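You operate a simulated robot arm through the tools that you are given. There is no shell and no other tool.

You are at the controls of a simulated two-armed robot. One attempt, no reset.

JOB
Open the bench cupboard door, fetch the blue roller and set it on the cupboard shelf and shut the door again. Then fetch the film roll marked "E" from the bench top and stand it on the shelf under the steel bench. Then put the blue suction cup from the bench top on the under 200 m shelf. Then shut the left bench drawer. Then open the right bench drawer, take the yellow block and put it in the inside of the right bench drawer and shut the drawer again. Then lift the clear card tray lid open. Do these in the order given. Set down upright: film roll, blue suction cup.

The check looks at the end state, three seconds after you hand in, the way a careful person would. Anything else that was tipped, shoved, dropped, spilled or broken makes it a failure. Lids that push on must go on centred and level and be pressed home; caps that screw on are set level and turned clockwise until they are tight.

ROBOT AND FRAMES
Two 7-joint arms with fingered hands on one trunk, on a base that moves. Base frame: it is fixed to the floor where the robot stands at the start and does not move with it; the origin is under the middle of the robot, x ahead of it, y to its left, z up. Units: mm, degrees, N and s.
The left shoulder is at the start at [103, 170, 1135], the right one opposite. With the tool pointing down near the work surface each hand reaches from about 360 to 800 mm from the robot's upright axis, wherever it stands, measured 20 degrees to its own side. Places, roughly: bench cupboard door [300, 300, 500]; blue roller (5x5x5 cm) [1700, -700, 900]; blue suction cup (5x5x5 cm) [1400, -1100, 900]; clear card tray lid [9600, 5200, 1700]; cupboard shelf [600, 500, 500]; film roll [1500, -750, 1000]; inside of the right bench drawer [1500, -900, 700]; left bench drawer [1000, -700, 700]; right bench drawer [1400, -1000, 700]; shelf under the steel bench [1200, -500, 200]; under 200 m shelf [-1100, -2000, 1000]; yellow block (6x5x4 cm) [1000, -600, 900]. Payload 4 kg a hand.
The tool frame of a hand sits at the grasp point between the pads (the TCP): z along the fingers, y along the line on which they close. The tips reach 26 mm beyond it. The gripper opens to 132 mm; its body begins 73 mm behind the TCP. The gripper is a hand of 4 fingers: y runs from the thumb to the fingers, the wrist lies at [0, 0, -224] in the tool frame, and closing takes about 1.5 s.
Orientation is told as [roll, pitch, yaw] about the base's x, y, z axes, in that order, counted from this pose: with the fingers straight down and closing along the base's y, the tool's x points along the base's -x, its y along +y and its z along -z.

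CONTROLS
- The arms move only by the tool nudge_tool. It takes "left_series", "right_series" or both (then of equal length, played together; a hand with none holds still); each is a list of rows, each a list of 7 numbers: the shift along the tool's x, y, z in mm, then the turn, a rotation vector about the tool's x, y, z in degrees, then the finger opening in mm, from 0 to 132. In form: [[tx, ty, tz, ax, ay, az, claw], ...]. A call has 1 to 20 rows; each row is the pose to reach, as a shift and turn from the pose commanded when the call began, along the tool's axes at that moment. Rows are played at 5 a second. More than 50 mm and 8.6 degrees between two rows, or a gripper value outside its range, and nothing of the call is played. A pose out of reach is approached as far as the arm can. The call stops where the force on the tool passes 40 N (or 10 N more than at its start, if that is more) or the arm is blocked; 0.2 s more then pass. Each finger travels about 108 mm/s and halts on what it meets, pressing with about 30 N; the grip force reading is that of the motor and also rises with nothing between the fingers. The clock runs only during rows and for 0.2 s after the last one: add rows that repeat a pose to give the fingers time. The reply holds the time, the measured pose of the TCP, the force on the tool along the base axes, the opening and the grip force, in the units named above and with some noise, with the torque about the TCP (base axes, N m) and any sound that the robot's microphone picked up, and new pictures: "pictures" is both (left out), scene, wrist or none (wrist: the cameras of the hands that moved).
- Cameras (640 x 400 px; columns grow to the right, rows downward): "scene" is now at [145.9, 44.3, 1268]; the picture's right is [0.81, -0.59, 0.00], its down [-0.55, -0.75, -0.36] and it looks along [0.21, 0.29, -0.93] (base axes); focal length 214 px, centre (320, 200). "left" rides on the left gripper at [-73, 6, -94] in its tool frame; the picture's right is [-0.08, -1.00, 0.00], its down [0.79, -0.06, -0.62] and it looks along [0.61, -0.05, 0.79] (tool axes); focal length 230 px, centre (320, 200). "right" rides on the right gripper at [73, 6, -94] in its tool frame; the picture's right is [-0.08, 1.00, 0.00], its down [-0.78, -0.06, -0.62] and it looks along [-0.62, -0.05, 0.79] (tool axes); focal length 230 px, centre (320, 200). There is no depth. A picture from a camera that has moved, and an enlarged one, comes with that camera's place and axes in the base frame and with its lens.
- slide_trunk(by): moves the trunk up (or, below 0, down) by that many mm; the arms and the scene camera ride with it, the base frame stays. It gives what a move gives, with no picture.
- steer(legs): drives the robot by 1 to 6 legs, each [ahead, left, turn to the left] in mm, mm and degrees, along the robot's own axes; the way and the turn of a leg run together, so that a leg with both is an arc; at most 1500 mm and 180 degrees a leg. The arms and the cameras ride along, it lands a little off, and it stops where it bumps. It gives what a move gives, and a new picture of the scene camera.
- preshape(shape, hand): the hand has 4 fingers and takes this shape, open, in about a second: jaw (thumb against the fingers, like two jaws); tri (thumb and two fingers); tip (a fingertip pinch); poke (one finger out to press); point (the index stretched); flat (the hand flat); cup (the hand cupped); fist (a fist). The gripper value then closes the fingers along that shape, each until it touches; the sizes above hold for jaw. It gives what a move gives, with no picture.
- head_to(pan, tilt): turns the head with the scene camera to pan (to the left, within 80 degrees either way) and tilt (down, from -29 to 69), counted from straight ahead of the robot (the tilt from the chest, where the trunk bows). It gives what a move gives, and a new picture of the scene camera.
- inspect(camera, box): a new picture of the part [left, top, right, bottom] of that camera's present view, enlarged. The clock stands still meanwhile.
- close_job(): hands the job in; it is judged then, once.

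Nothing tells you exact positions but the pictures and the camera data. Unless the task says otherwise, let go and move clear before handing in.

The tools are called after "Request:" as a command line: name --argument value ..., lists and objects as JSON in quotes. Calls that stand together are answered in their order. nudge_tool: Moves the arms, as the interface text tells. Its arguments: {"type":"object","properties":{"left_series":{"type":"array","items":{"type":"array","items":{"type":"number"}}},"right_series":{"type":"array","items":{"type":"array","items":{"type":"number"}}},"pictures":{"type":"string","enum":["both","scene","wrist","none"]}},"required":[]} The other tools are called the same way: slide_trunk (by) moves the trunk up or down; preshape (shape, hand) gives the hand a shape; steer (legs) drives the base; head_to (pan, tilt) turns the head that bears the scene camera; inspect (camera, box) takes an enlarged picture of a part of a camera's view; close_job () hands the job in.

At the start:

```text
clock: 0.0
left_eef_pos: [354.4, 389.9, 910.1]
left_ee_rot: [0.0, 0.0, 0.0]
left_ft_force: [0.0, 0.6, -0.3]
left_wrist_torque: [-0.03, -0.02, 0.02]
left_opening: 131.7
left_grasp_force: 0.1
left_shape: jaw
right_eef_pos: [318.2, 24.7, 910.2]
right_ee_rot: [0.0, 0.0, 0.0]
right_ft_force: [0.3, -0.1, -0.1]
right_wrist_torque: [-0.03, 0.0, -0.01]
right_opening: 131.8
right_grasp_force: 0.0
right_shape: jaw
trunk travel left (down, up): [-150.0, 201.0]
robot x, y, heading: [-0.5, -1.3, -0.1]
head pan, tilt (commanded): [53.6, 68.8]
```

scene: 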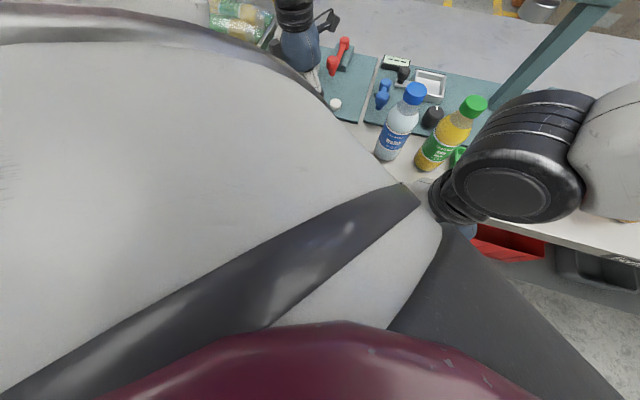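
right: 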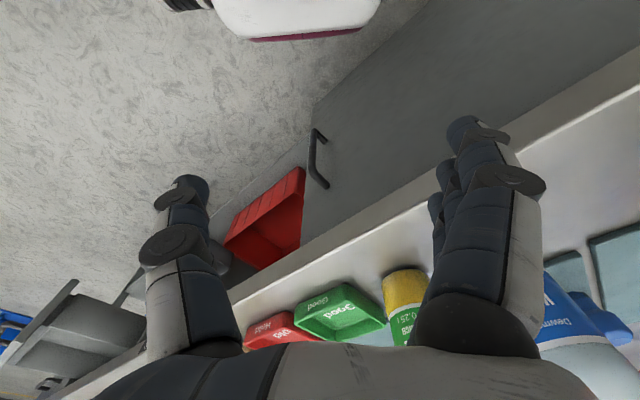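
left: 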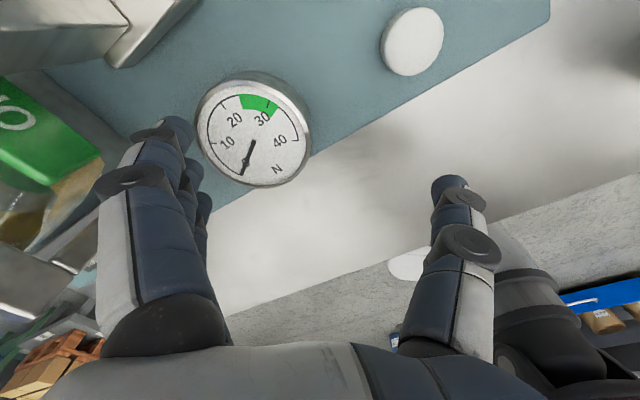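

The robot stands close to a bench with bottles, a gauge, tool fixtures, and a cupboard door with a handle below the bench. I will look around with the head first before moving anything.

Request:
head_to --pan 0 --tilt 35

Request:
head_to --pan -50 --tilt 25

Request:
head_to --pan 50 --tilt 25

```text
clock: 1.2
left_eef_pos: [354.2, 390.5, 910.2]
left_ee_rot: [0.0, -0.1, 0.0]
left_ft_force: [-0.1, 0.9, 0.6]
left_wrist_torque: [0.02, -0.01, 0.0]
left_opening: 131.9
left_grasp_force: 0.2
left_shape: jaw
right_eef_pos: [318.7, 25.2, 910.0]
right_ee_rot: [0.0, 0.0, 0.0]
right_ft_force: [-0.1, 0.0, 0.0]
right_wrist_torque: [0.0, 0.0, 0.05]
right_opening: 132.0
right_grasp_force: 0.0
right_shape: jaw
trunk travel left (down, up): [-150.0, 201.0]
robot x, y, heading: [-0.4, -0.1, -0.1]
head pan, tilt (commanded): [0.0, 35.0]
camera scene: at [200.8, -0.6, 1311.6], right [0.0, -1.0, 0.0], down [-0.57, 0.0, -0.82], along [0.82, 0.0, -0.57], focal length 214 px, centre (320, 200)
```

scene: 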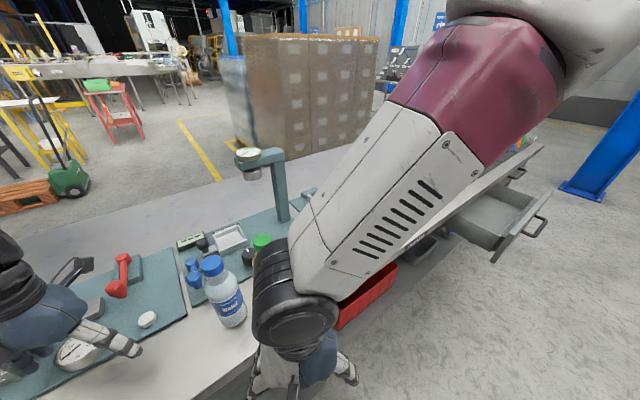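

```text
clock: 2.4
left_eef_pos: [352.5, 391.0, 910.6]
left_ee_rot: [0.0, 0.0, 0.0]
left_ft_force: [-0.4, -0.2, -0.2]
left_wrist_torque: [0.0, 0.04, 0.01]
left_opening: 131.7
left_grasp_force: 0.1
left_shape: jaw
right_eef_pos: [317.5, 25.4, 909.2]
right_ee_rot: [-0.1, -0.1, 0.0]
right_ft_force: [0.5, 0.0, -0.7]
right_wrist_torque: [0.03, -0.01, -0.02]
right_opening: 132.0
right_grasp_force: 0.2
right_shape: jaw
trunk travel left (down, up): [-150.0, 201.0]
robot x, y, heading: [-1.8, 1.4, 0.2]
head pan, tilt (commanded): [-50.0, 25.0]
camera scene: at [172.0, -71.2, 1327.4], right [-0.77, -0.64, 0.0], down [-0.27, 0.32, -0.91], along [0.58, -0.69, -0.42], focal length 214 px, centre (320, 200)
```

scene: 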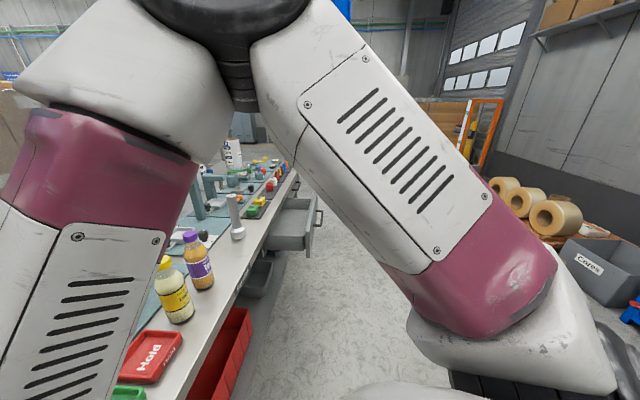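

```text
clock: 4.2
left_eef_pos: [353.3, 390.5, 910.9]
left_ee_rot: [0.1, 0.0, -0.1]
left_ft_force: [-0.4, 0.1, 0.5]
left_wrist_torque: [0.04, 0.0, 0.0]
left_opening: 131.7
left_grasp_force: 0.1
left_shape: jaw
right_eef_pos: [317.7, 25.6, 909.9]
right_ee_rot: [0.0, 0.0, 0.0]
right_ft_force: [-1.0, -0.1, -0.3]
right_wrist_torque: [-0.03, 0.0, -0.01]
right_opening: 131.9
right_grasp_force: 0.0
right_shape: jaw
trunk travel left (down, up): [-150.0, 201.0]
robot x, y, heading: [1.4, 3.5, 0.1]
head pan, tilt (commanded): [50.0, 25.0]
camera scene: at [172.0, 69.8, 1327.5], right [0.77, -0.64, 0.0], down [-0.27, -0.32, -0.91], along [0.58, 0.69, -0.42], focal length 214 px, centre (320, 200)
```

scene: 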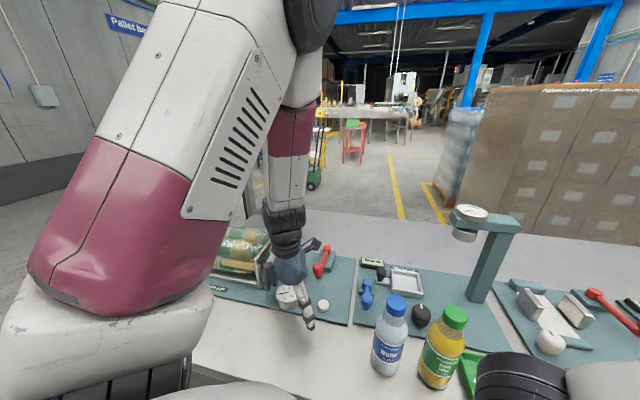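

The bench runs obliquely to the robot's left-front, about 350 mm away, and I am too near it to open the door. I raise the trunk so the hands clear everything on the bench, then back off from the bench.

Request:
slide_trunk --by 200

```text
clock: 6.3
left_eef_pos: [353.7, 389.1, 1109.5]
left_ee_rot: [0.0, 0.0, 0.0]
left_ft_force: [-0.2, 0.0, 0.0]
left_wrist_torque: [-0.03, -0.01, -0.02]
left_opening: 131.8
left_grasp_force: 0.2
left_shape: jaw
right_eef_pos: [317.8, 24.9, 1109.7]
right_ee_rot: [0.0, 0.0, 0.1]
right_ft_force: [0.6, 0.0, 0.0]
right_wrist_torque: [-0.02, 0.01, -0.01]
right_opening: 131.8
right_grasp_force: 0.0
right_shape: jaw
trunk travel left (down, up): [-350.0, 1.0]
robot x, y, heading: [3.5, -0.5, -0.0]
head pan, tilt (commanded): [50.0, 25.0]
```

Request:
head_to --pan -80 --tilt 40

Request:
head_to --pan 80 --tilt 40

Request:
head_to --pan 0 --tilt 0

```text
clock: 8.4
left_eef_pos: [353.5, 390.6, 1110.5]
left_ee_rot: [0.0, 0.0, 0.0]
left_ft_force: [0.5, -0.3, -0.2]
left_wrist_torque: [-0.02, 0.01, 0.02]
left_opening: 131.9
left_grasp_force: 0.1
left_shape: jaw
right_eef_pos: [316.8, 26.2, 1109.2]
right_ee_rot: [0.0, 0.0, 0.0]
right_ft_force: [0.1, -0.3, -0.3]
right_wrist_torque: [0.0, -0.02, -0.02]
right_opening: 131.6
right_grasp_force: 0.0
right_shape: jaw
trunk travel left (down, up): [-350.0, 1.0]
robot x, y, heading: [5.7, -0.9, -0.1]
head pan, tilt (commanded): [-80.0, 40.0]
camera scene: at [51.9, -84.4, 1507.8], right [-0.98, -0.17, 0.0], down [-0.11, 0.63, -0.77], along [0.13, -0.75, -0.64], focal length 214 px, centre (320, 200)
```

scene: 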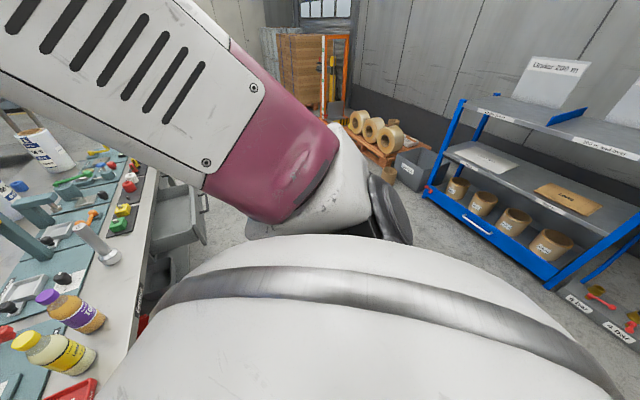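

```text
clock: 10.9
left_eef_pos: [353.1, 388.6, 1110.4]
left_ee_rot: [0.1, 0.0, 0.0]
left_ft_force: [-0.5, -0.3, -0.2]
left_wrist_torque: [0.01, 0.0, 0.0]
left_opening: 131.5
left_grasp_force: 0.0
left_shape: jaw
right_eef_pos: [317.2, 25.3, 1110.5]
right_ee_rot: [0.1, 0.0, -0.1]
right_ft_force: [-1.3, -1.1, -0.7]
right_wrist_torque: [-0.03, 0.01, -0.02]
right_opening: 132.1
right_grasp_force: 0.2
right_shape: jaw
trunk travel left (down, up): [-350.0, 1.0]
robot x, y, heading: [-0.9, 1.0, 0.2]
head pan, tilt (commanded): [80.0, 40.0]
camera scene: at [51.9, 83.0, 1507.8], right [0.98, -0.17, 0.0], down [-0.11, -0.63, -0.77], along [0.13, 0.75, -0.64], focal length 214 px, centre (320, 200)
```

scene: 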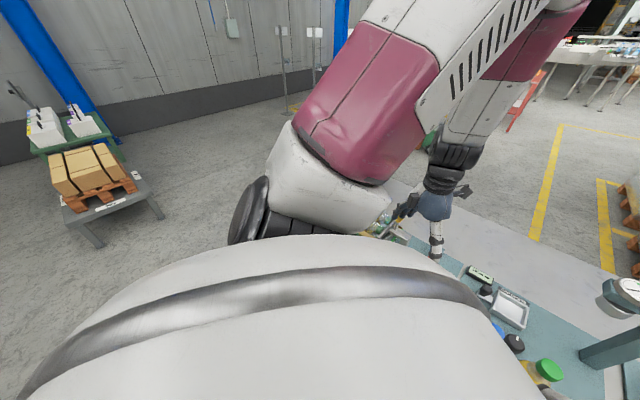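

```text
clock: 12.4
left_eef_pos: [354.6, 389.6, 1109.5]
left_ee_rot: [0.1, 0.1, 0.0]
left_ft_force: [0.0, 0.3, 0.2]
left_wrist_torque: [0.0, 0.03, 0.0]
left_opening: 131.4
left_grasp_force: 0.0
left_shape: jaw
right_eef_pos: [318.2, 25.8, 1110.2]
right_ee_rot: [0.0, 0.0, 0.0]
right_ft_force: [0.4, 0.0, 1.2]
right_wrist_torque: [0.02, 0.0, 0.02]
right_opening: 131.9
right_grasp_force: 0.1
right_shape: jaw
trunk travel left (down, up): [-350.0, 1.0]
robot x, y, heading: [3.2, -1.4, -0.1]
head pan, tilt (commanded): [0.0, 0.0]
camera scene: at [127.1, -0.6, 1571.5], right [0.0, -1.0, 0.0], down [0.0, 0.0, -1.0], along [1.0, 0.0, 0.0], focal length 214 px, centre (320, 200)
```

scene: 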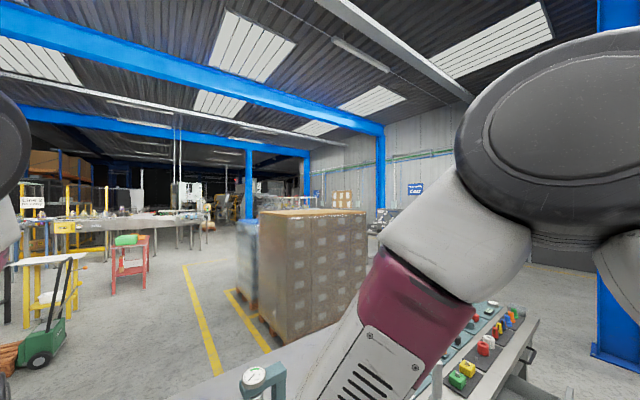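

There is a wide aisle: the blue rack (with the "Under 200 m" shelf) is about 2 m from the bench. I back off about 550 mm from the bench and turn to face it.

Request:
steer --legs '[[-440, -330, 0], [0, 0, 37]]'

Request:
head_to --pan 0 --tilt 40

```text
clock: 17.7
left_eef_pos: [-386.9, 188.5, 1109.9]
left_ee_rot: [0.0, -0.1, 36.7]
left_ft_force: [-0.5, -0.8, 0.2]
left_wrist_torque: [-0.01, 0.02, 0.01]
left_opening: 132.0
left_grasp_force: 0.1
left_shape: jaw
right_eef_pos: [-199.2, -126.2, 1110.3]
right_ee_rot: [0.1, 0.0, 36.7]
right_ft_force: [-0.2, -0.7, 0.0]
right_wrist_torque: [-0.01, 0.04, -0.02]
right_opening: 132.0
right_grasp_force: 0.0
right_shape: jaw
trunk travel left (down, up): [-350.0, 1.0]
robot x, y, heading: [-437.3, -335.3, 36.5]
head pan, tilt (commanded): [0.0, 0.0]
camera scene: at [-337.3, -259.0, 1571.5], right [0.6, -0.8, 0.0], down [0.0, 0.0, -1.0], along [0.8, 0.6, 0.0], focal length 214 px, centre (320, 200)
```

scene: 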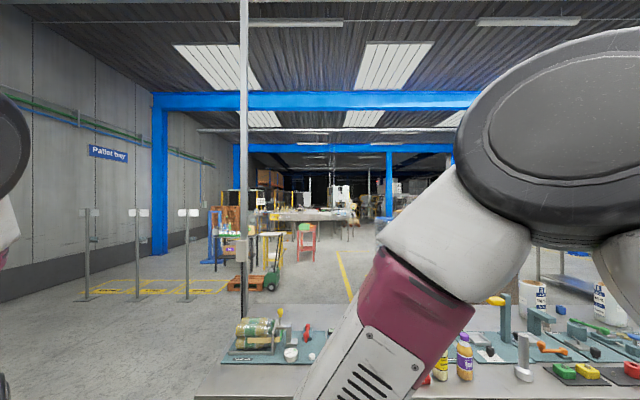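

```text
clock: 18.8
left_eef_pos: [-387.0, 187.5, 1110.3]
left_ee_rot: [0.1, 0.0, 36.7]
left_ft_force: [0.2, 0.0, 0.7]
left_wrist_torque: [0.01, 0.01, 0.02]
left_opening: 131.8
left_grasp_force: 0.0
left_shape: jaw
right_eef_pos: [-199.7, -125.6, 1110.6]
right_ee_rot: [-0.1, 0.0, 36.7]
right_ft_force: [0.2, 0.6, 0.2]
right_wrist_torque: [0.02, 0.0, 0.0]
right_opening: 131.4
right_grasp_force: 0.2
right_shape: jaw
trunk travel left (down, up): [-350.0, 1.0]
robot x, y, heading: [-438.0, -335.7, 36.7]
head pan, tilt (commanded): [0.0, 40.0]
camera scene: at [-341.1, -262.1, 1507.9], right [0.6, -0.8, 0.0], down [-0.52, -0.38, -0.77], along [0.61, 0.46, -0.64], focal length 214 px, centre (320, 200)
```

scene: 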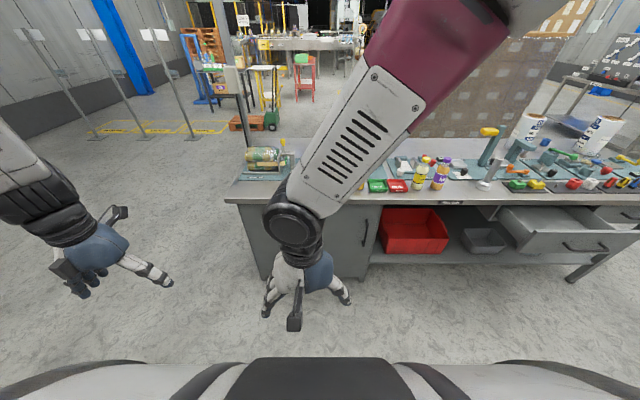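

Request:
inspect --camera "scene" --box '[220, 120, 430, 280]'

Request:
inspect --camera "scene" --box '[430, 120, 640, 290]'

```text
2.50 times, centred on (325, 200) of scene
camera zoom: at [-341.1, -262.1, 1507.9], right [0.6, -0.8, 0.0], down [-0.52, -0.38, -0.77], along [0.61, 0.46, -0.64], focal length 536 px, centre (308, 200)
```

zoom: 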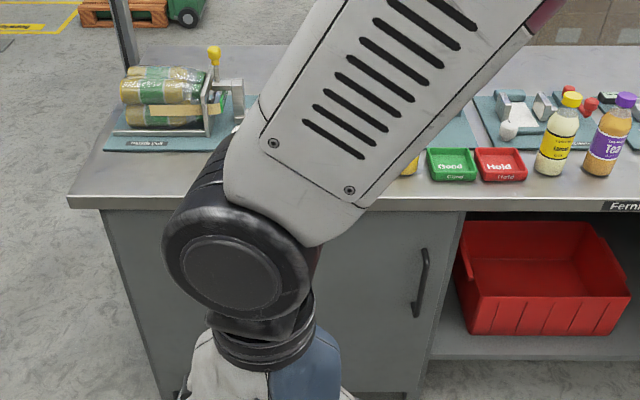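

```text
2.35 times, centred on (535, 205) of scene
camera zoom: at [-341.1, -262.1, 1507.9], right [0.6, -0.8, 0.0], down [-0.52, -0.38, -0.77], along [0.61, 0.46, -0.64], focal length 505 px, centre (-186, 188)
```

zoom: 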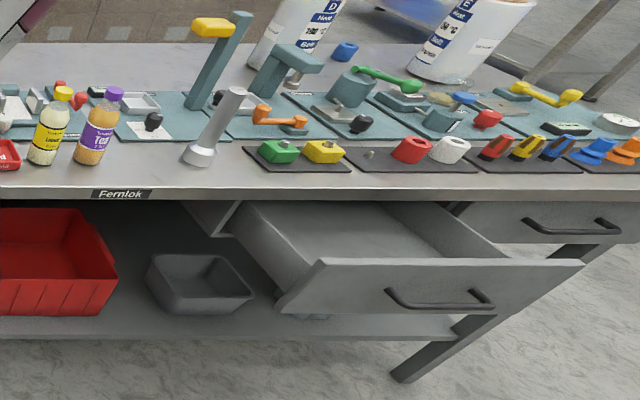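

The bench faces me squarely now: cupboard with handle on the left, open shelf with red and grey bins in the middle, an open left drawer and a closed right drawer on the right, film rolls at the back. I strafe right to survey the objects.

Request:
steer --legs '[[0, -700, 0]]'

Request:
inspect --camera "scene" --box '[320, 60, 640, 260]'

```text
clock: 25.3
left_eef_pos: [20.3, -361.6, 1109.0]
left_ee_rot: [0.1, 0.0, 38.1]
left_ft_force: [-0.5, -0.5, 0.2]
left_wrist_torque: [-0.02, 0.03, 0.01]
left_opening: 132.1
left_grasp_force: 0.1
left_shape: jaw
right_eef_pos: [217.4, -670.8, 1110.6]
right_ee_rot: [0.1, 0.0, 38.0]
right_ft_force: [-0.1, -0.4, 0.2]
right_wrist_torque: [-0.02, -0.01, -0.01]
right_opening: 132.1
right_grasp_force: 0.1
right_shape: jaw
trunk travel left (down, up): [-350.0, 1.0]
robot x, y, heading: [-17.5, -888.0, 37.8]
head pan, tilt (commanded): [0.0, 40.0]
camera scene: at [78.0, -811.0, 1507.8], right [0.62, -0.79, 0.0], down [-0.51, -0.4, -0.77], along [0.6, 0.47, -0.64], focal length 214 px, centre (320, 200)
```

scene: 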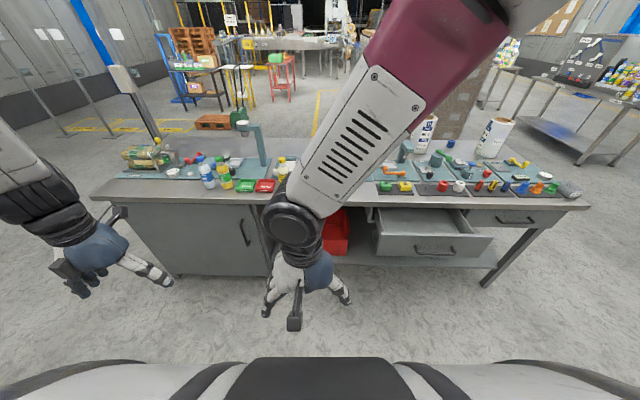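

```text
2.00 times, centred on (480, 160) of scene
camera zoom: at [78.0, -811.0, 1507.8], right [0.62, -0.79, 0.0], down [-0.51, -0.4, -0.77], along [0.6, 0.47, -0.64], focal length 429 px, centre (0, 280)
```

zoom: 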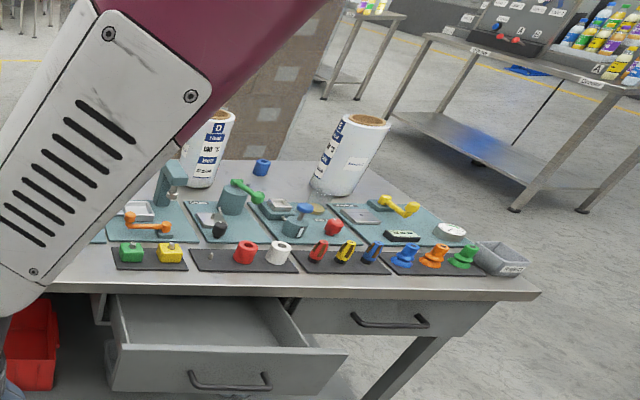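

Request:
inspect --camera "scene" --box '[400, 105, 528, 185]'

Request:
inspect --camera "scene" --box '[460, 140, 588, 220]'

Request:
inspect --camera "scene" --box '[80, 120, 300, 258]'

```text
5.00 times, centred on (464, 145) of scene
camera zoom: at [78.0, -811.0, 1507.8], right [0.62, -0.79, 0.0], down [-0.51, -0.4, -0.77], along [0.6, 0.47, -0.64], focal length 1072 px, centre (-400, 475)
```

zoom: 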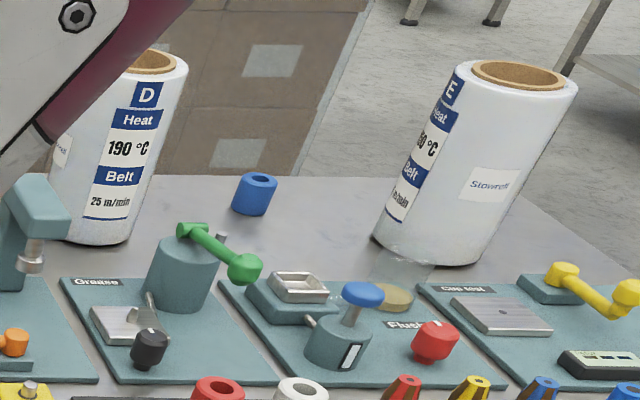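

```text
5.00 times, centred on (524, 180) of scene
camera zoom: at [78.0, -811.0, 1507.8], right [0.62, -0.79, 0.0], down [-0.51, -0.4, -0.77], along [0.6, 0.47, -0.64], focal length 1072 px, centre (-700, 300)
```

zoom: 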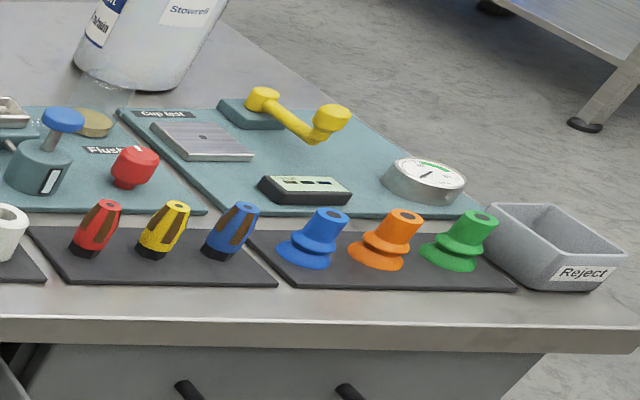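

```text
2.90 times, centred on (190, 189) of scene
camera zoom: at [78.0, -811.0, 1507.8], right [0.62, -0.79, 0.0], down [-0.51, -0.4, -0.77], along [0.6, 0.47, -0.64], focal length 622 px, centre (697, 232)
```

zoom: 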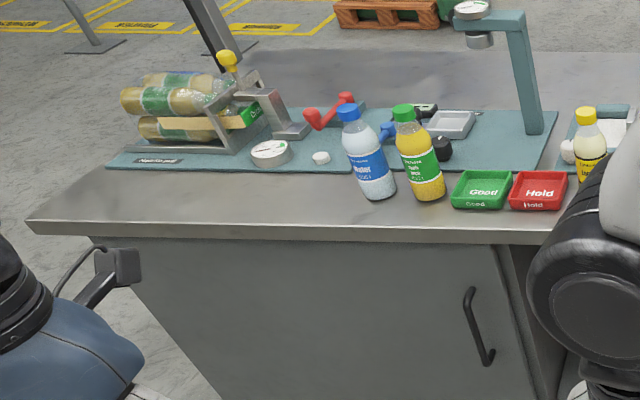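

The E roll stands at the back right, the blue roller lies upright between rolls D and E, blue suction cup and yellow block are on front trays. I lower the trunk to get a second viewpoint for triangulating heights.

Request:
slide_trunk --by -300

Request:
head_to --pan 0 --tilt 25

Request:
inspect --camera "scene" --box '[400, 100, 640, 250]'

Request:
inspect --camera "scene" --box '[80, 120, 320, 270]'

```text
clock: 28.3
left_eef_pos: [16.3, -366.1, 750.0]
left_ee_rot: [0.0, 15.1, 38.1]
left_ft_force: [0.3, 0.4, -0.3]
left_wrist_torque: [0.0, 0.02, -0.03]
left_opening: 132.0
left_grasp_force: 0.1
left_shape: jaw
right_eef_pos: [222.4, -667.0, 810.0]
right_ee_rot: [-0.2, -0.5, 37.1]
right_ft_force: [0.9, -0.3, 0.5]
right_wrist_torque: [-0.01, -0.01, 0.0]
right_opening: 131.8
right_grasp_force: 0.0
right_shape: jaw
trunk travel left (down, up): [-50.0, 301.0]
robot x, y, heading: [-17.6, -888.3, 38.6]
head pan, tilt (commanded): [0.0, 40.0]
```

```text
clock: 29.0
left_eef_pos: [16.3, -364.8, 748.5]
left_ee_rot: [-0.1, 15.0, 38.0]
left_ft_force: [0.6, 0.1, 0.5]
left_wrist_torque: [0.0, -0.01, 0.0]
left_opening: 131.5
left_grasp_force: 0.0
left_shape: jaw
right_eef_pos: [222.4, -668.2, 809.5]
right_ee_rot: [0.0, -0.4, 37.1]
right_ft_force: [-0.3, 0.0, 0.4]
right_wrist_torque: [0.02, 0.0, 0.01]
right_opening: 131.9
right_grasp_force: 0.0
right_shape: jaw
trunk travel left (down, up): [-50.0, 301.0]
robot x, y, heading: [-15.9, -886.1, 38.0]
head pan, tilt (commanded): [0.0, 25.0]
camera scene: at [227.1, -694.2, 1211.2], right [0.62, -0.79, 0.0], down [-0.33, -0.26, -0.91], along [0.71, 0.56, -0.42], focal length 214 px, centre (320, 200)
```

scene: 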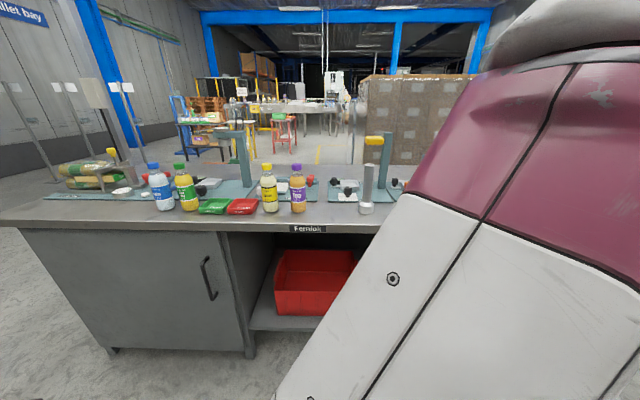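

```text
2.67 times, centred on (520, 175) of scene
camera zoom: at [227.1, -694.2, 1211.2], right [0.62, -0.79, 0.0], down [-0.33, -0.26, -0.91], along [0.71, 0.56, -0.42], focal length 572 px, centre (-213, 267)
```

zoom: 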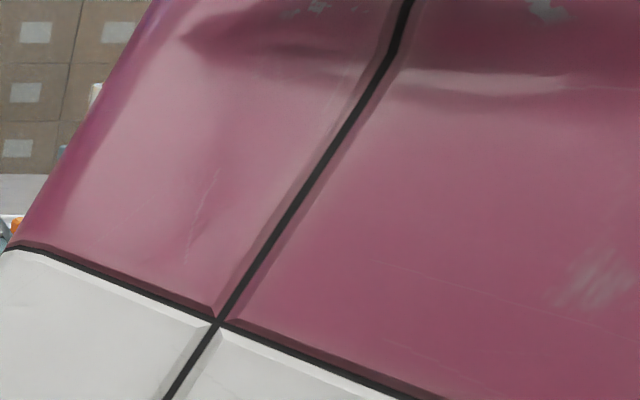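

```text
2.67 times, centred on (200, 195) of scene
camera zoom: at [227.1, -694.2, 1211.2], right [0.62, -0.79, 0.0], down [-0.33, -0.26, -0.91], along [0.71, 0.56, -0.42], focal length 572 px, centre (640, 213)
```

zoom: 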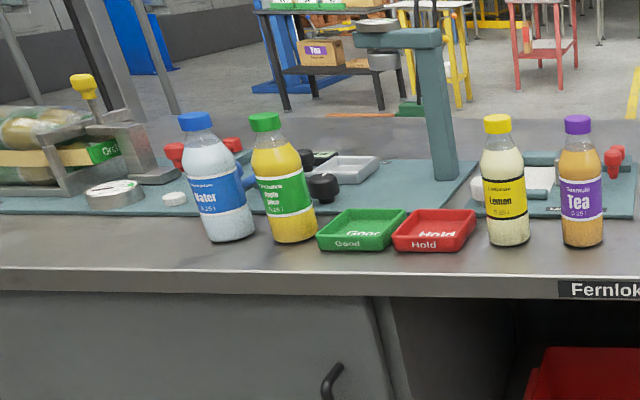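

Triangulation: bench top is at about z 865, the front edge about 880 mm ahead of me, door handle near base (425, -10, 633), hinge about 630 mm to its left. I move over in front of the handle and swing the right hand aside to clear the view.

Request:
steer --legs '[[0, 0, -2], [135, 257, 0]]'

Request:
nudge_tool --right_series '[[0, -45, 0, 0, 0, 0, 132], [0, -90, 0, 0, 0, 0, 132], [0, -135, 0, 0, 0, 0, 132], [0, -180, 0, 0, 0, 0, 132], [0, -225, 0, 0, 0, 0, 132], [0, -270, 0, 0, 0, 0, 132], [0, -315, 0, 0, 0, 0, 132], [0, -360, 0, 0, 0, 0, 132], [0, -360, 0, 0, 0, 0, 132]]' --pictures "both"

```text
clock: 32.3
left_eef_pos: [1.2, -79.3, 749.3]
left_ee_rot: [0.1, 15.0, 35.7]
left_ft_force: [0.4, 0.1, -0.6]
left_wrist_torque: [-0.02, 0.03, -0.01]
left_opening: 131.9
left_grasp_force: 0.1
left_shape: jaw
right_eef_pos: [194.7, -386.8, 809.3]
right_ee_rot: [0.2, -0.3, 34.7]
right_ft_force: [0.0, -0.3, 0.0]
right_wrist_torque: [0.01, -0.03, 0.01]
right_opening: 131.9
right_grasp_force: 0.1
right_shape: jaw
trunk travel left (down, up): [-50.0, 301.0]
robot x, y, heading: [-50.6, -598.4, 35.8]
head pan, tilt (commanded): [0.0, 25.0]
camera scene: at [199.0, -415.5, 1211.3], right [0.58, -0.81, 0.0], down [-0.34, -0.25, -0.91], along [0.74, 0.53, -0.42], focal length 214 px, centre (320, 200)
```

scene: 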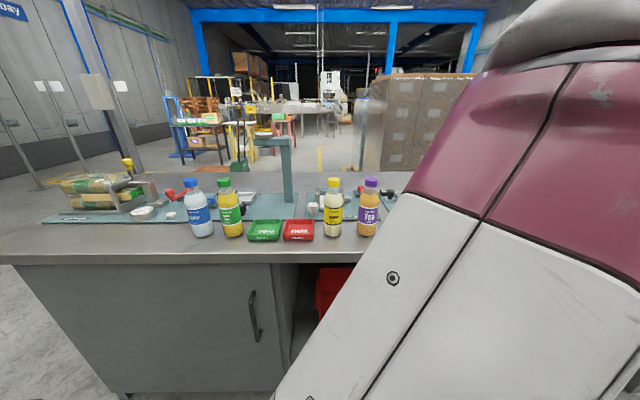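

```text
clock: 34.3
left_eef_pos: [1.0, -76.9, 749.6]
left_ee_rot: [0.0, 15.2, 35.8]
left_ft_force: [0.2, 0.6, 0.1]
left_wrist_torque: [-0.03, -0.01, 0.01]
left_opening: 131.7
left_grasp_force: 0.1
left_shape: jaw
right_eef_pos: [495.7, -678.7, 813.1]
right_ee_rot: [0.2, -0.2, 34.9]
right_ft_force: [0.1, 1.4, 0.2]
right_wrist_torque: [-0.07, -0.01, 0.04]
right_opening: 132.0
right_grasp_force: 0.1
right_shape: jaw
right hand out of reach, approached as far as the arm can: row 2, 3, 4, 5, 6, 7, 8, 9
trunk travel left (down, up): [-50.0, 301.0]
robot x, y, heading: [-54.2, -599.8, 35.7]
head pan, tilt (commanded): [0.0, 25.0]
camera scene: at [198.9, -414.3, 1211.0], right [0.58, -0.81, 0.0], down [-0.34, -0.25, -0.91], along [0.74, 0.53, -0.42], focal length 214 px, centre (320, 200)
camera right: at [432.3, -714.7, 907.8], right [-0.51, 0.86, 0.0], down [0.68, 0.4, 0.62], along [0.53, 0.32, -0.78], focal length 230 px, centre (320, 200)
```

scene: 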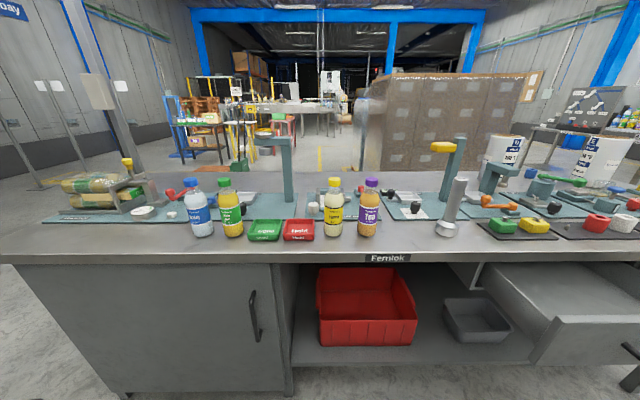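
right: 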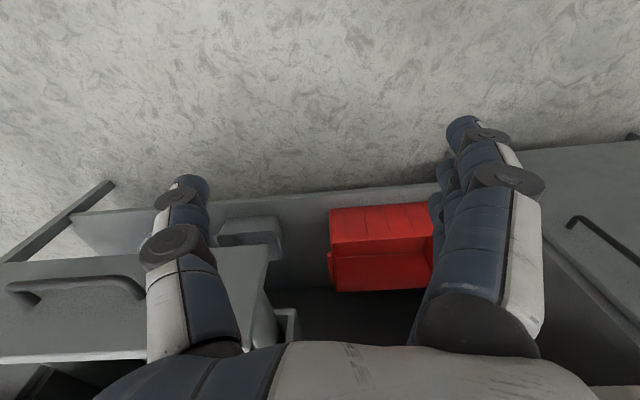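

The handle is clear in view about 735 mm ahead, 190 mm left, z≈645. I turn the left hand horizontal, pointing at the door, and bring it in front of the handle.

Request:
nudge_tool --left_series '[[-15, -15, 4, 0, -8, 0, 132], [-30, -30, 8, 0, -16, 0, 132], [-45, -45, 12, 0, -24, 0, 132], [-60, -60, 16, 0, -32, 0, 132], [-75, -75, 20, 0, -40, 0, 132], [-90, -90, 24, 0, -48, 0, 132], [-105, -105, 28, 0, -56, 0, 132], [-120, -120, 32, 0, -64, 0, 132], [-135, -135, 36, 0, -72, 0, 132], [-150, -150, 40, 0, -80, 0, 132], [-165, -165, 45, 0, -85, 0, 132], [-180, -180, 50, 0, -90, 0, 132], [-180, -180, 50, 0, -90, 0, 132]]' --pictures "both"

```text
clock: 37.1
left_eef_pos: [240.2, -130.2, 656.1]
left_ee_rot: [0.1, -74.9, 35.8]
left_ft_force: [-0.2, -0.6, -0.1]
left_wrist_torque: [0.0, 0.02, -0.03]
left_opening: 132.1
left_grasp_force: 0.0
left_shape: jaw
left hand out of reach, approached as far as the arm can: row 2, 3, 4, 5, 6, 7, 8, 9
right_eef_pos: [495.5, -679.0, 812.2]
right_ee_rot: [0.2, -0.3, 34.9]
right_ft_force: [0.0, -0.2, -0.3]
right_wrist_torque: [-0.03, 0.02, 0.03]
right_opening: 132.1
right_grasp_force: 0.0
right_shape: jaw
trunk travel left (down, up): [-50.0, 301.0]
robot x, y, heading: [-54.2, -599.8, 35.7]
head pan, tilt (commanded): [0.0, 25.0]
camera scene: at [198.9, -415.7, 1211.4], right [0.58, -0.81, 0.0], down [-0.34, -0.25, -0.91], along [0.74, 0.53, -0.42], focal length 214 px, centre (320, 200)
camera left: at [179.6, -166.1, 751.9], right [0.6, -0.8, 0.07], down [-0.61, -0.52, -0.6], along [0.51, 0.31, -0.8], focal length 230 px, centre (320, 200)
```

scene: 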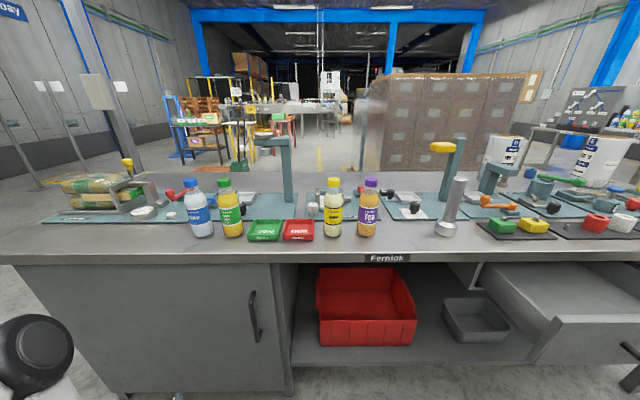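
left: 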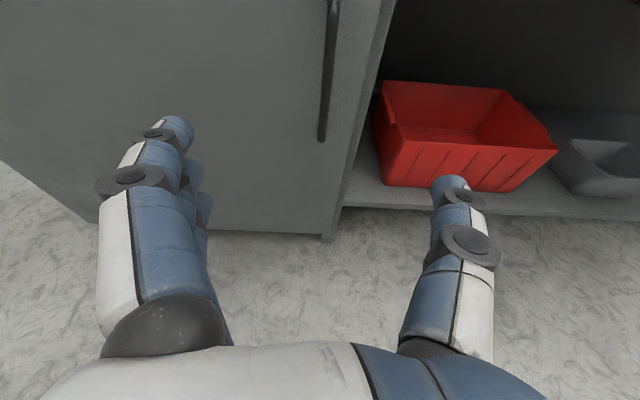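

Request:
nudge_tool --left_series '[[-3, -4, 37, 0, -7.5, 0, 132], [-6, -8, 74, 0, -15, 0, 132], [-9, -11, 111, 0, -15, 0, 132], [-9, -11, 111, 0, -15, 0, 132]]' --pictures "both"

```text
clock: 38.1
left_eef_pos: [333.0, -71.1, 633.1]
left_ee_rot: [2.3, -89.9, 33.4]
left_ft_force: [0.9, -0.9, -1.3]
left_wrist_torque: [-0.01, -0.01, 0.01]
left_opening: 131.8
left_grasp_force: 0.0
left_shape: jaw
right_eef_pos: [495.6, -678.5, 812.3]
right_ee_rot: [0.1, -0.3, 34.8]
right_ft_force: [0.2, -0.7, 0.3]
right_wrist_torque: [-0.04, 0.0, 0.02]
right_opening: 131.7
right_grasp_force: 0.1
right_shape: jaw
trunk travel left (down, up): [-50.0, 301.0]
robot x, y, heading: [-53.0, -601.7, 35.8]
head pan, tilt (commanded): [0.0, 25.0]
camera scene: at [199.0, -415.7, 1211.3], right [0.58, -0.81, 0.0], down [-0.34, -0.25, -0.91], along [0.74, 0.53, -0.42], focal length 214 px, centre (320, 200)
camera left: at [255.5, -120.5, 708.7], right [0.58, -0.81, 0.08], down [-0.47, -0.41, -0.78], along [0.67, 0.42, -0.62], focal length 230 px, centre (320, 200)
```

scene: 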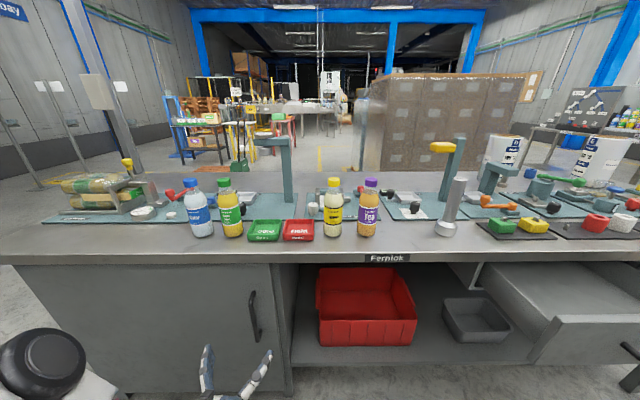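
left: 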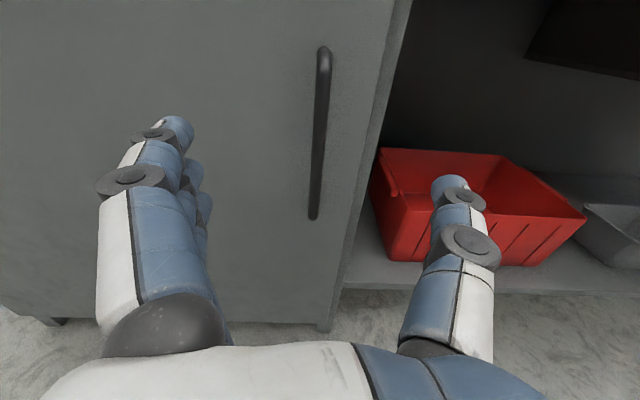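

Request:
inspect --camera "scene" --box '[190, 260, 318, 340]'

Request:
inspect --camera "scene" --box '[190, 320, 318, 400]'

```text
5.00 times, centred on (254, 300) of scene
camera zoom: at [199.0, -415.7, 1211.3], right [0.58, -0.81, 0.0], down [-0.34, -0.25, -0.91], along [0.74, 0.53, -0.42], focal length 1072 px, centre (650, -300)
```

zoom: 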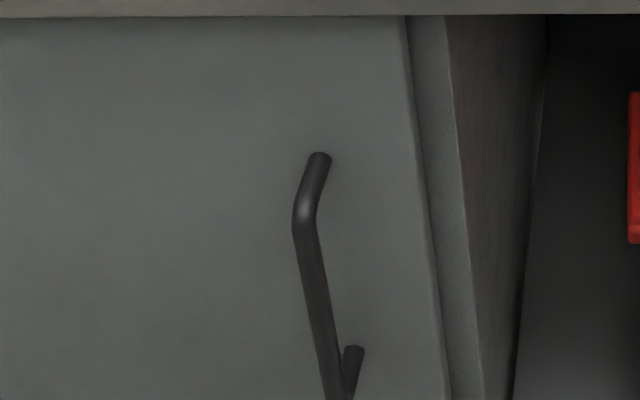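

```text
5.00 times, centred on (254, 360) of scene
camera zoom: at [199.0, -415.7, 1211.3], right [0.58, -0.81, 0.0], down [-0.34, -0.25, -0.91], along [0.74, 0.53, -0.42], focal length 1072 px, centre (650, -600)
```

zoom: 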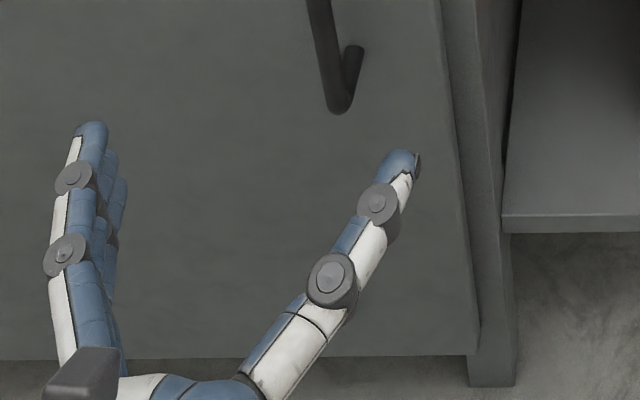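

The bar sits at about d=345 from my bench axes (base ≈ (430, -5)), z 512–690, with ~40 mm gap to the door. I advance the left hand around the bar and close on it.

Request:
nudge_tool --left_series '[[12, -3, 40, 0, 0, 0, 132], [25, -5, 80, 0, 0, 0, 110], [25, -5, 112, 0, 0, 0, 90], [25, -5, 112, 0, 0, 0, 90]]' --pictures "wrist"

```text
clock: 39.1
left_eef_pos: [425.7, -14.8, 610.7]
left_ee_rot: [-2.5, -89.9, 38.1]
left_ft_force: [0.7, 0.7, 0.2]
left_wrist_torque: [-0.01, 0.0, 0.0]
left_opening: 90.5
left_grasp_force: 0.0
left_shape: jaw
right_eef_pos: [496.4, -680.1, 813.0]
right_ee_rot: [0.2, -0.4, 34.8]
right_ft_force: [-0.5, 0.0, 0.0]
right_wrist_torque: [-0.02, -0.02, 0.0]
right_opening: 132.1
right_grasp_force: 0.0
right_shape: jaw
trunk travel left (down, up): [-50.0, 301.0]
robot x, y, heading: [-53.1, -598.4, 35.9]
head pan, tilt (commanded): [0.0, 25.0]
camera left: at [347.8, -63.9, 685.3], right [0.58, -0.81, 0.08], down [-0.47, -0.41, -0.78], along [0.67, 0.42, -0.62], focal length 230 px, centre (320, 200)
```

left: 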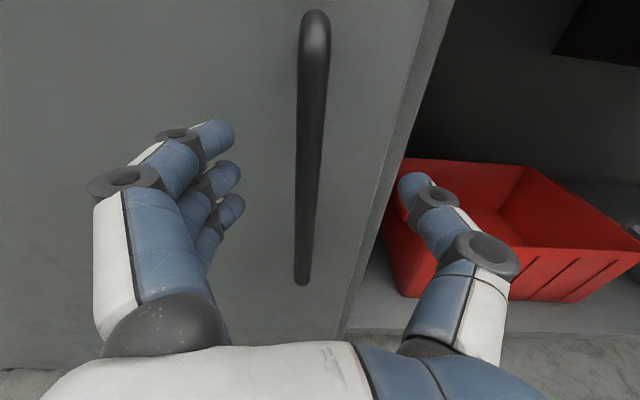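

Request:
nudge_tool --left_series '[[0, 5, 8, 0, 0, 0, 90], [0, 5, 8, 0, 0, 0, 0], [0, 5, 8, 0, 0, 0, 0], [0, 5, 8, 0, 0, 0, 0], [0, 5, 8, 0, 0, 0, 0], [0, 5, 8, 0, 0, 0, 0], [0, 5, 8, 0, 0, 0, 0], [0, 5, 8, 0, 0, 0, 0]]' --pictures "wrist"

```text
clock: 40.9
left_eef_pos: [429.0, -7.2, 610.4]
left_ee_rot: [4.1, -89.9, 31.8]
left_ft_force: [0.2, 2.8, 0.3]
left_wrist_torque: [0.0, 0.02, 0.07]
left_opening: 7.6
left_grasp_force: 30.1
left_shape: jaw
right_eef_pos: [496.5, -680.1, 813.7]
right_ee_rot: [0.3, -0.2, 34.9]
right_ft_force: [0.4, -0.6, -0.3]
right_wrist_torque: [0.0, 0.0, 0.01]
right_opening: 131.8
right_grasp_force: 0.1
right_shape: jaw
trunk travel left (down, up): [-50.0, 301.0]
robot x, y, heading: [-52.6, -596.6, 35.6]
head pan, tilt (commanded): [0.0, 25.0]
camera left: at [351.6, -55.6, 685.1], right [0.58, -0.81, 0.08], down [-0.47, -0.41, -0.78], along [0.67, 0.42, -0.62], focal length 230 px, centre (320, 200)
```

left: 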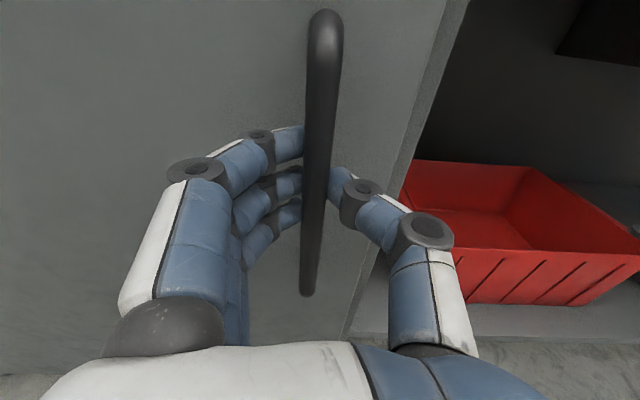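

The bar is gripped. I now pull along the door's arc (hinge about 645 mm to the left).

Request:
nudge_tool --left_series '[[0, 2.3, -22.4, 2, 0, 0, 0], [0, 5.4, -44.8, 4, 0, 0, 0], [0, 9.2, -67, 6, 0, 0, 0], [0, 13.9, -89, 8, 0, 0, 0], [0, 19.3, -110.9, 10, 0, 0, 0], [0, 19.3, -110.9, 10, 0, 0, 0]]' --pictures "both"

```text
clock: 42.3
left_eef_pos: [328.2, -54.8, 609.8]
left_ee_rot: [-9.5, -89.8, 35.1]
left_ft_force: [1.7, -6.0, -1.7]
left_wrist_torque: [-0.03, 0.02, -0.03]
left_opening: 7.5
left_grasp_force: 30.1
left_shape: jaw
right_eef_pos: [495.3, -679.6, 812.1]
right_ee_rot: [0.3, -0.3, 34.8]
right_ft_force: [-0.2, 1.0, -1.2]
right_wrist_torque: [-0.02, 0.0, -0.02]
right_opening: 131.8
right_grasp_force: 0.0
right_shape: jaw
trunk travel left (down, up): [-50.0, 301.0]
robot x, y, heading: [-55.4, -597.5, 35.7]
head pan, tilt (commanded): [0.0, 25.0]
camera scene: at [199.2, -416.0, 1211.3], right [0.58, -0.81, 0.0], down [-0.34, -0.25, -0.91], along [0.74, 0.53, -0.42], focal length 214 px, centre (320, 200)
camera left: at [242.7, -89.6, 685.3], right [0.43, -0.9, 0.08], down [-0.53, -0.32, -0.78], along [0.73, 0.3, -0.62], focal length 230 px, centre (320, 200)
```

scene: 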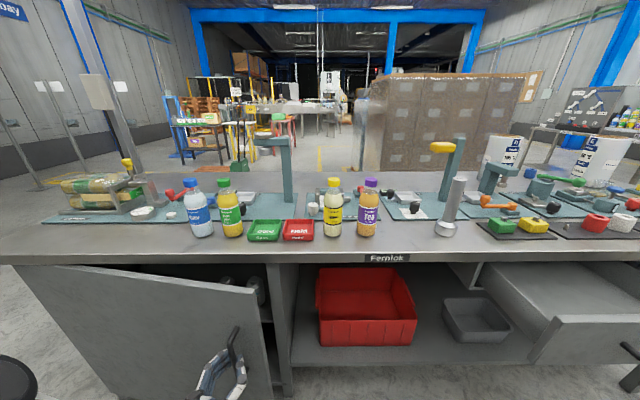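
left: 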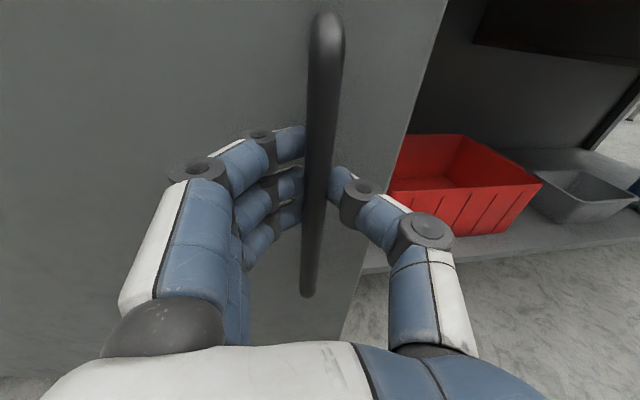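

Request:
nudge_tool --left_series '[[0, 2.3, -22.4, 2, 0, 0, 0], [0, 5.4, -44.8, 4, 0, 0, 0], [0, 9.2, -67, 6, 0, 0, 0], [0, 13.9, -89, 8, 0, 0, 0], [0, 19.3, -110.9, 10, 0, 0, 0], [0, 25.4, -132.6, 12, 0, 0, 0], [0, 32.3, -154, 14, 0, 0, 0], [0, 40, -175.3, 16, 0, 0, 0], [0, 48.4, -196.2, 18, 0, 0, 0], [0, 57.5, -216.8, 20, 0, 0, 0], [0, 57.5, -216.8, 20, 0, 0, 0]]' --pictures "both"

```text
clock: 44.7
left_eef_pos: [107.5, -93.4, 607.1]
left_ee_rot: [28.2, -89.9, -22.4]
left_ft_force: [0.3, -2.8, -0.3]
left_wrist_torque: [-0.05, 0.0, 0.08]
left_opening: 3.1
left_grasp_force: 30.1
left_shape: jaw
right_eef_pos: [495.3, -678.6, 813.3]
right_ee_rot: [0.2, -0.1, 34.8]
right_ft_force: [0.0, -0.3, -0.3]
right_wrist_torque: [-0.02, -0.01, 0.0]
right_opening: 132.1
right_grasp_force: 0.0
right_shape: jaw
trunk travel left (down, up): [-50.0, 301.0]
robot x, y, heading: [-53.1, -596.8, 35.8]
head pan, tilt (commanded): [0.0, 25.0]
camera scene: at [198.6, -415.2, 1211.3], right [0.58, -0.81, 0.0], down [-0.34, -0.25, -0.91], along [0.74, 0.53, -0.42], focal length 214 px, centre (320, 200)
camera left: at [14.3, -96.0, 683.5], right [0.1, -0.99, 0.08], down [-0.61, -0.12, -0.78], along [0.79, 0.04, -0.62], focal length 230 px, centre (320, 200)
```

scene: 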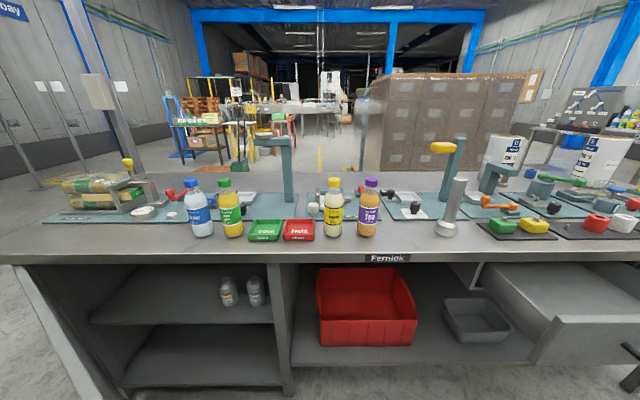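
left: 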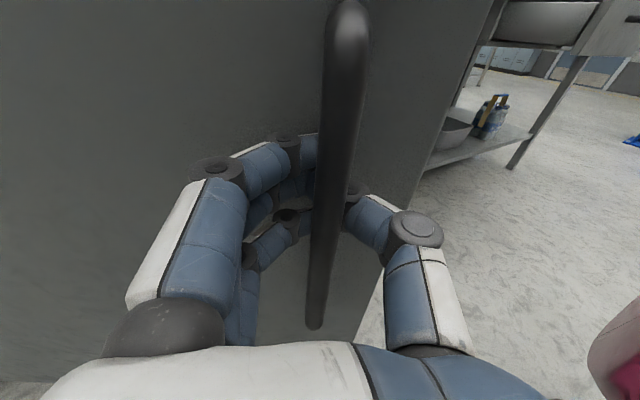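

Request:
nudge_tool --left_series '[[0, 2.3, -22.4, 2, 0, 0, 0], [0, 5.4, -44.8, 4, 0, 0, 0], [0, 9.2, -67, 6, 0, 0, 0], [0, 13.9, -89, 8, 0, 0, 0], [0, 19.3, -110.9, 10, 0, 0, 0], [0, 25.4, -132.6, 12, 0, 0, 0], [0, 32.3, -154, 14, 0, 0, 0], [0, 40, -175.3, 16, 0, 0, 0], [0, 48.4, -196.2, 18, 0, 0, 0], [0, 57.5, -216.8, 20, 0, 0, 0]]' --pictures "both"

```text
clock: 46.9
left_eef_pos: [-112.6, -63.3, 612.5]
left_ee_rot: [-57.1, -89.8, 42.7]
left_ft_force: [-4.2, -9.6, -7.0]
left_wrist_torque: [0.02, -0.03, 0.15]
left_opening: 3.0
left_grasp_force: 29.7
left_shape: jaw
right_eef_pos: [494.1, -677.3, 812.6]
right_ee_rot: [0.1, -0.3, 34.8]
right_ft_force: [-0.7, 0.7, 0.7]
right_wrist_torque: [-0.01, 0.0, 0.02]
right_opening: 131.7
right_grasp_force: 0.0
right_shape: jaw
trunk travel left (down, up): [-50.0, 301.0]
robot x, y, heading: [-50.8, -596.7, 35.7]
head pan, tilt (commanded): [0.0, 25.0]
camera scene: at [198.6, -415.6, 1211.3], right [0.58, -0.81, 0.0], down [-0.34, -0.25, -0.91], along [0.74, 0.53, -0.42], focal length 214 px, centre (320, 200)
camera left: at [-200.8, -33.3, 687.6], right [-0.25, -0.97, 0.08], down [-0.61, 0.09, -0.78], along [0.75, -0.24, -0.62], focal length 230 px, centre (320, 200)
```

scene: 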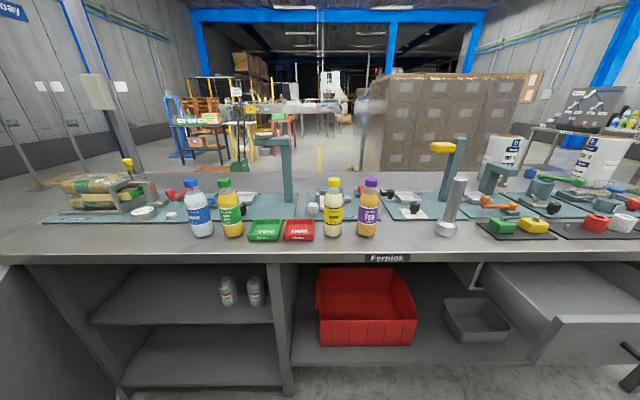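
left: 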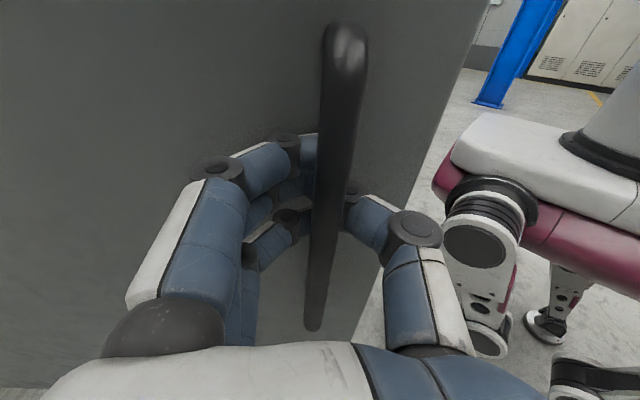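

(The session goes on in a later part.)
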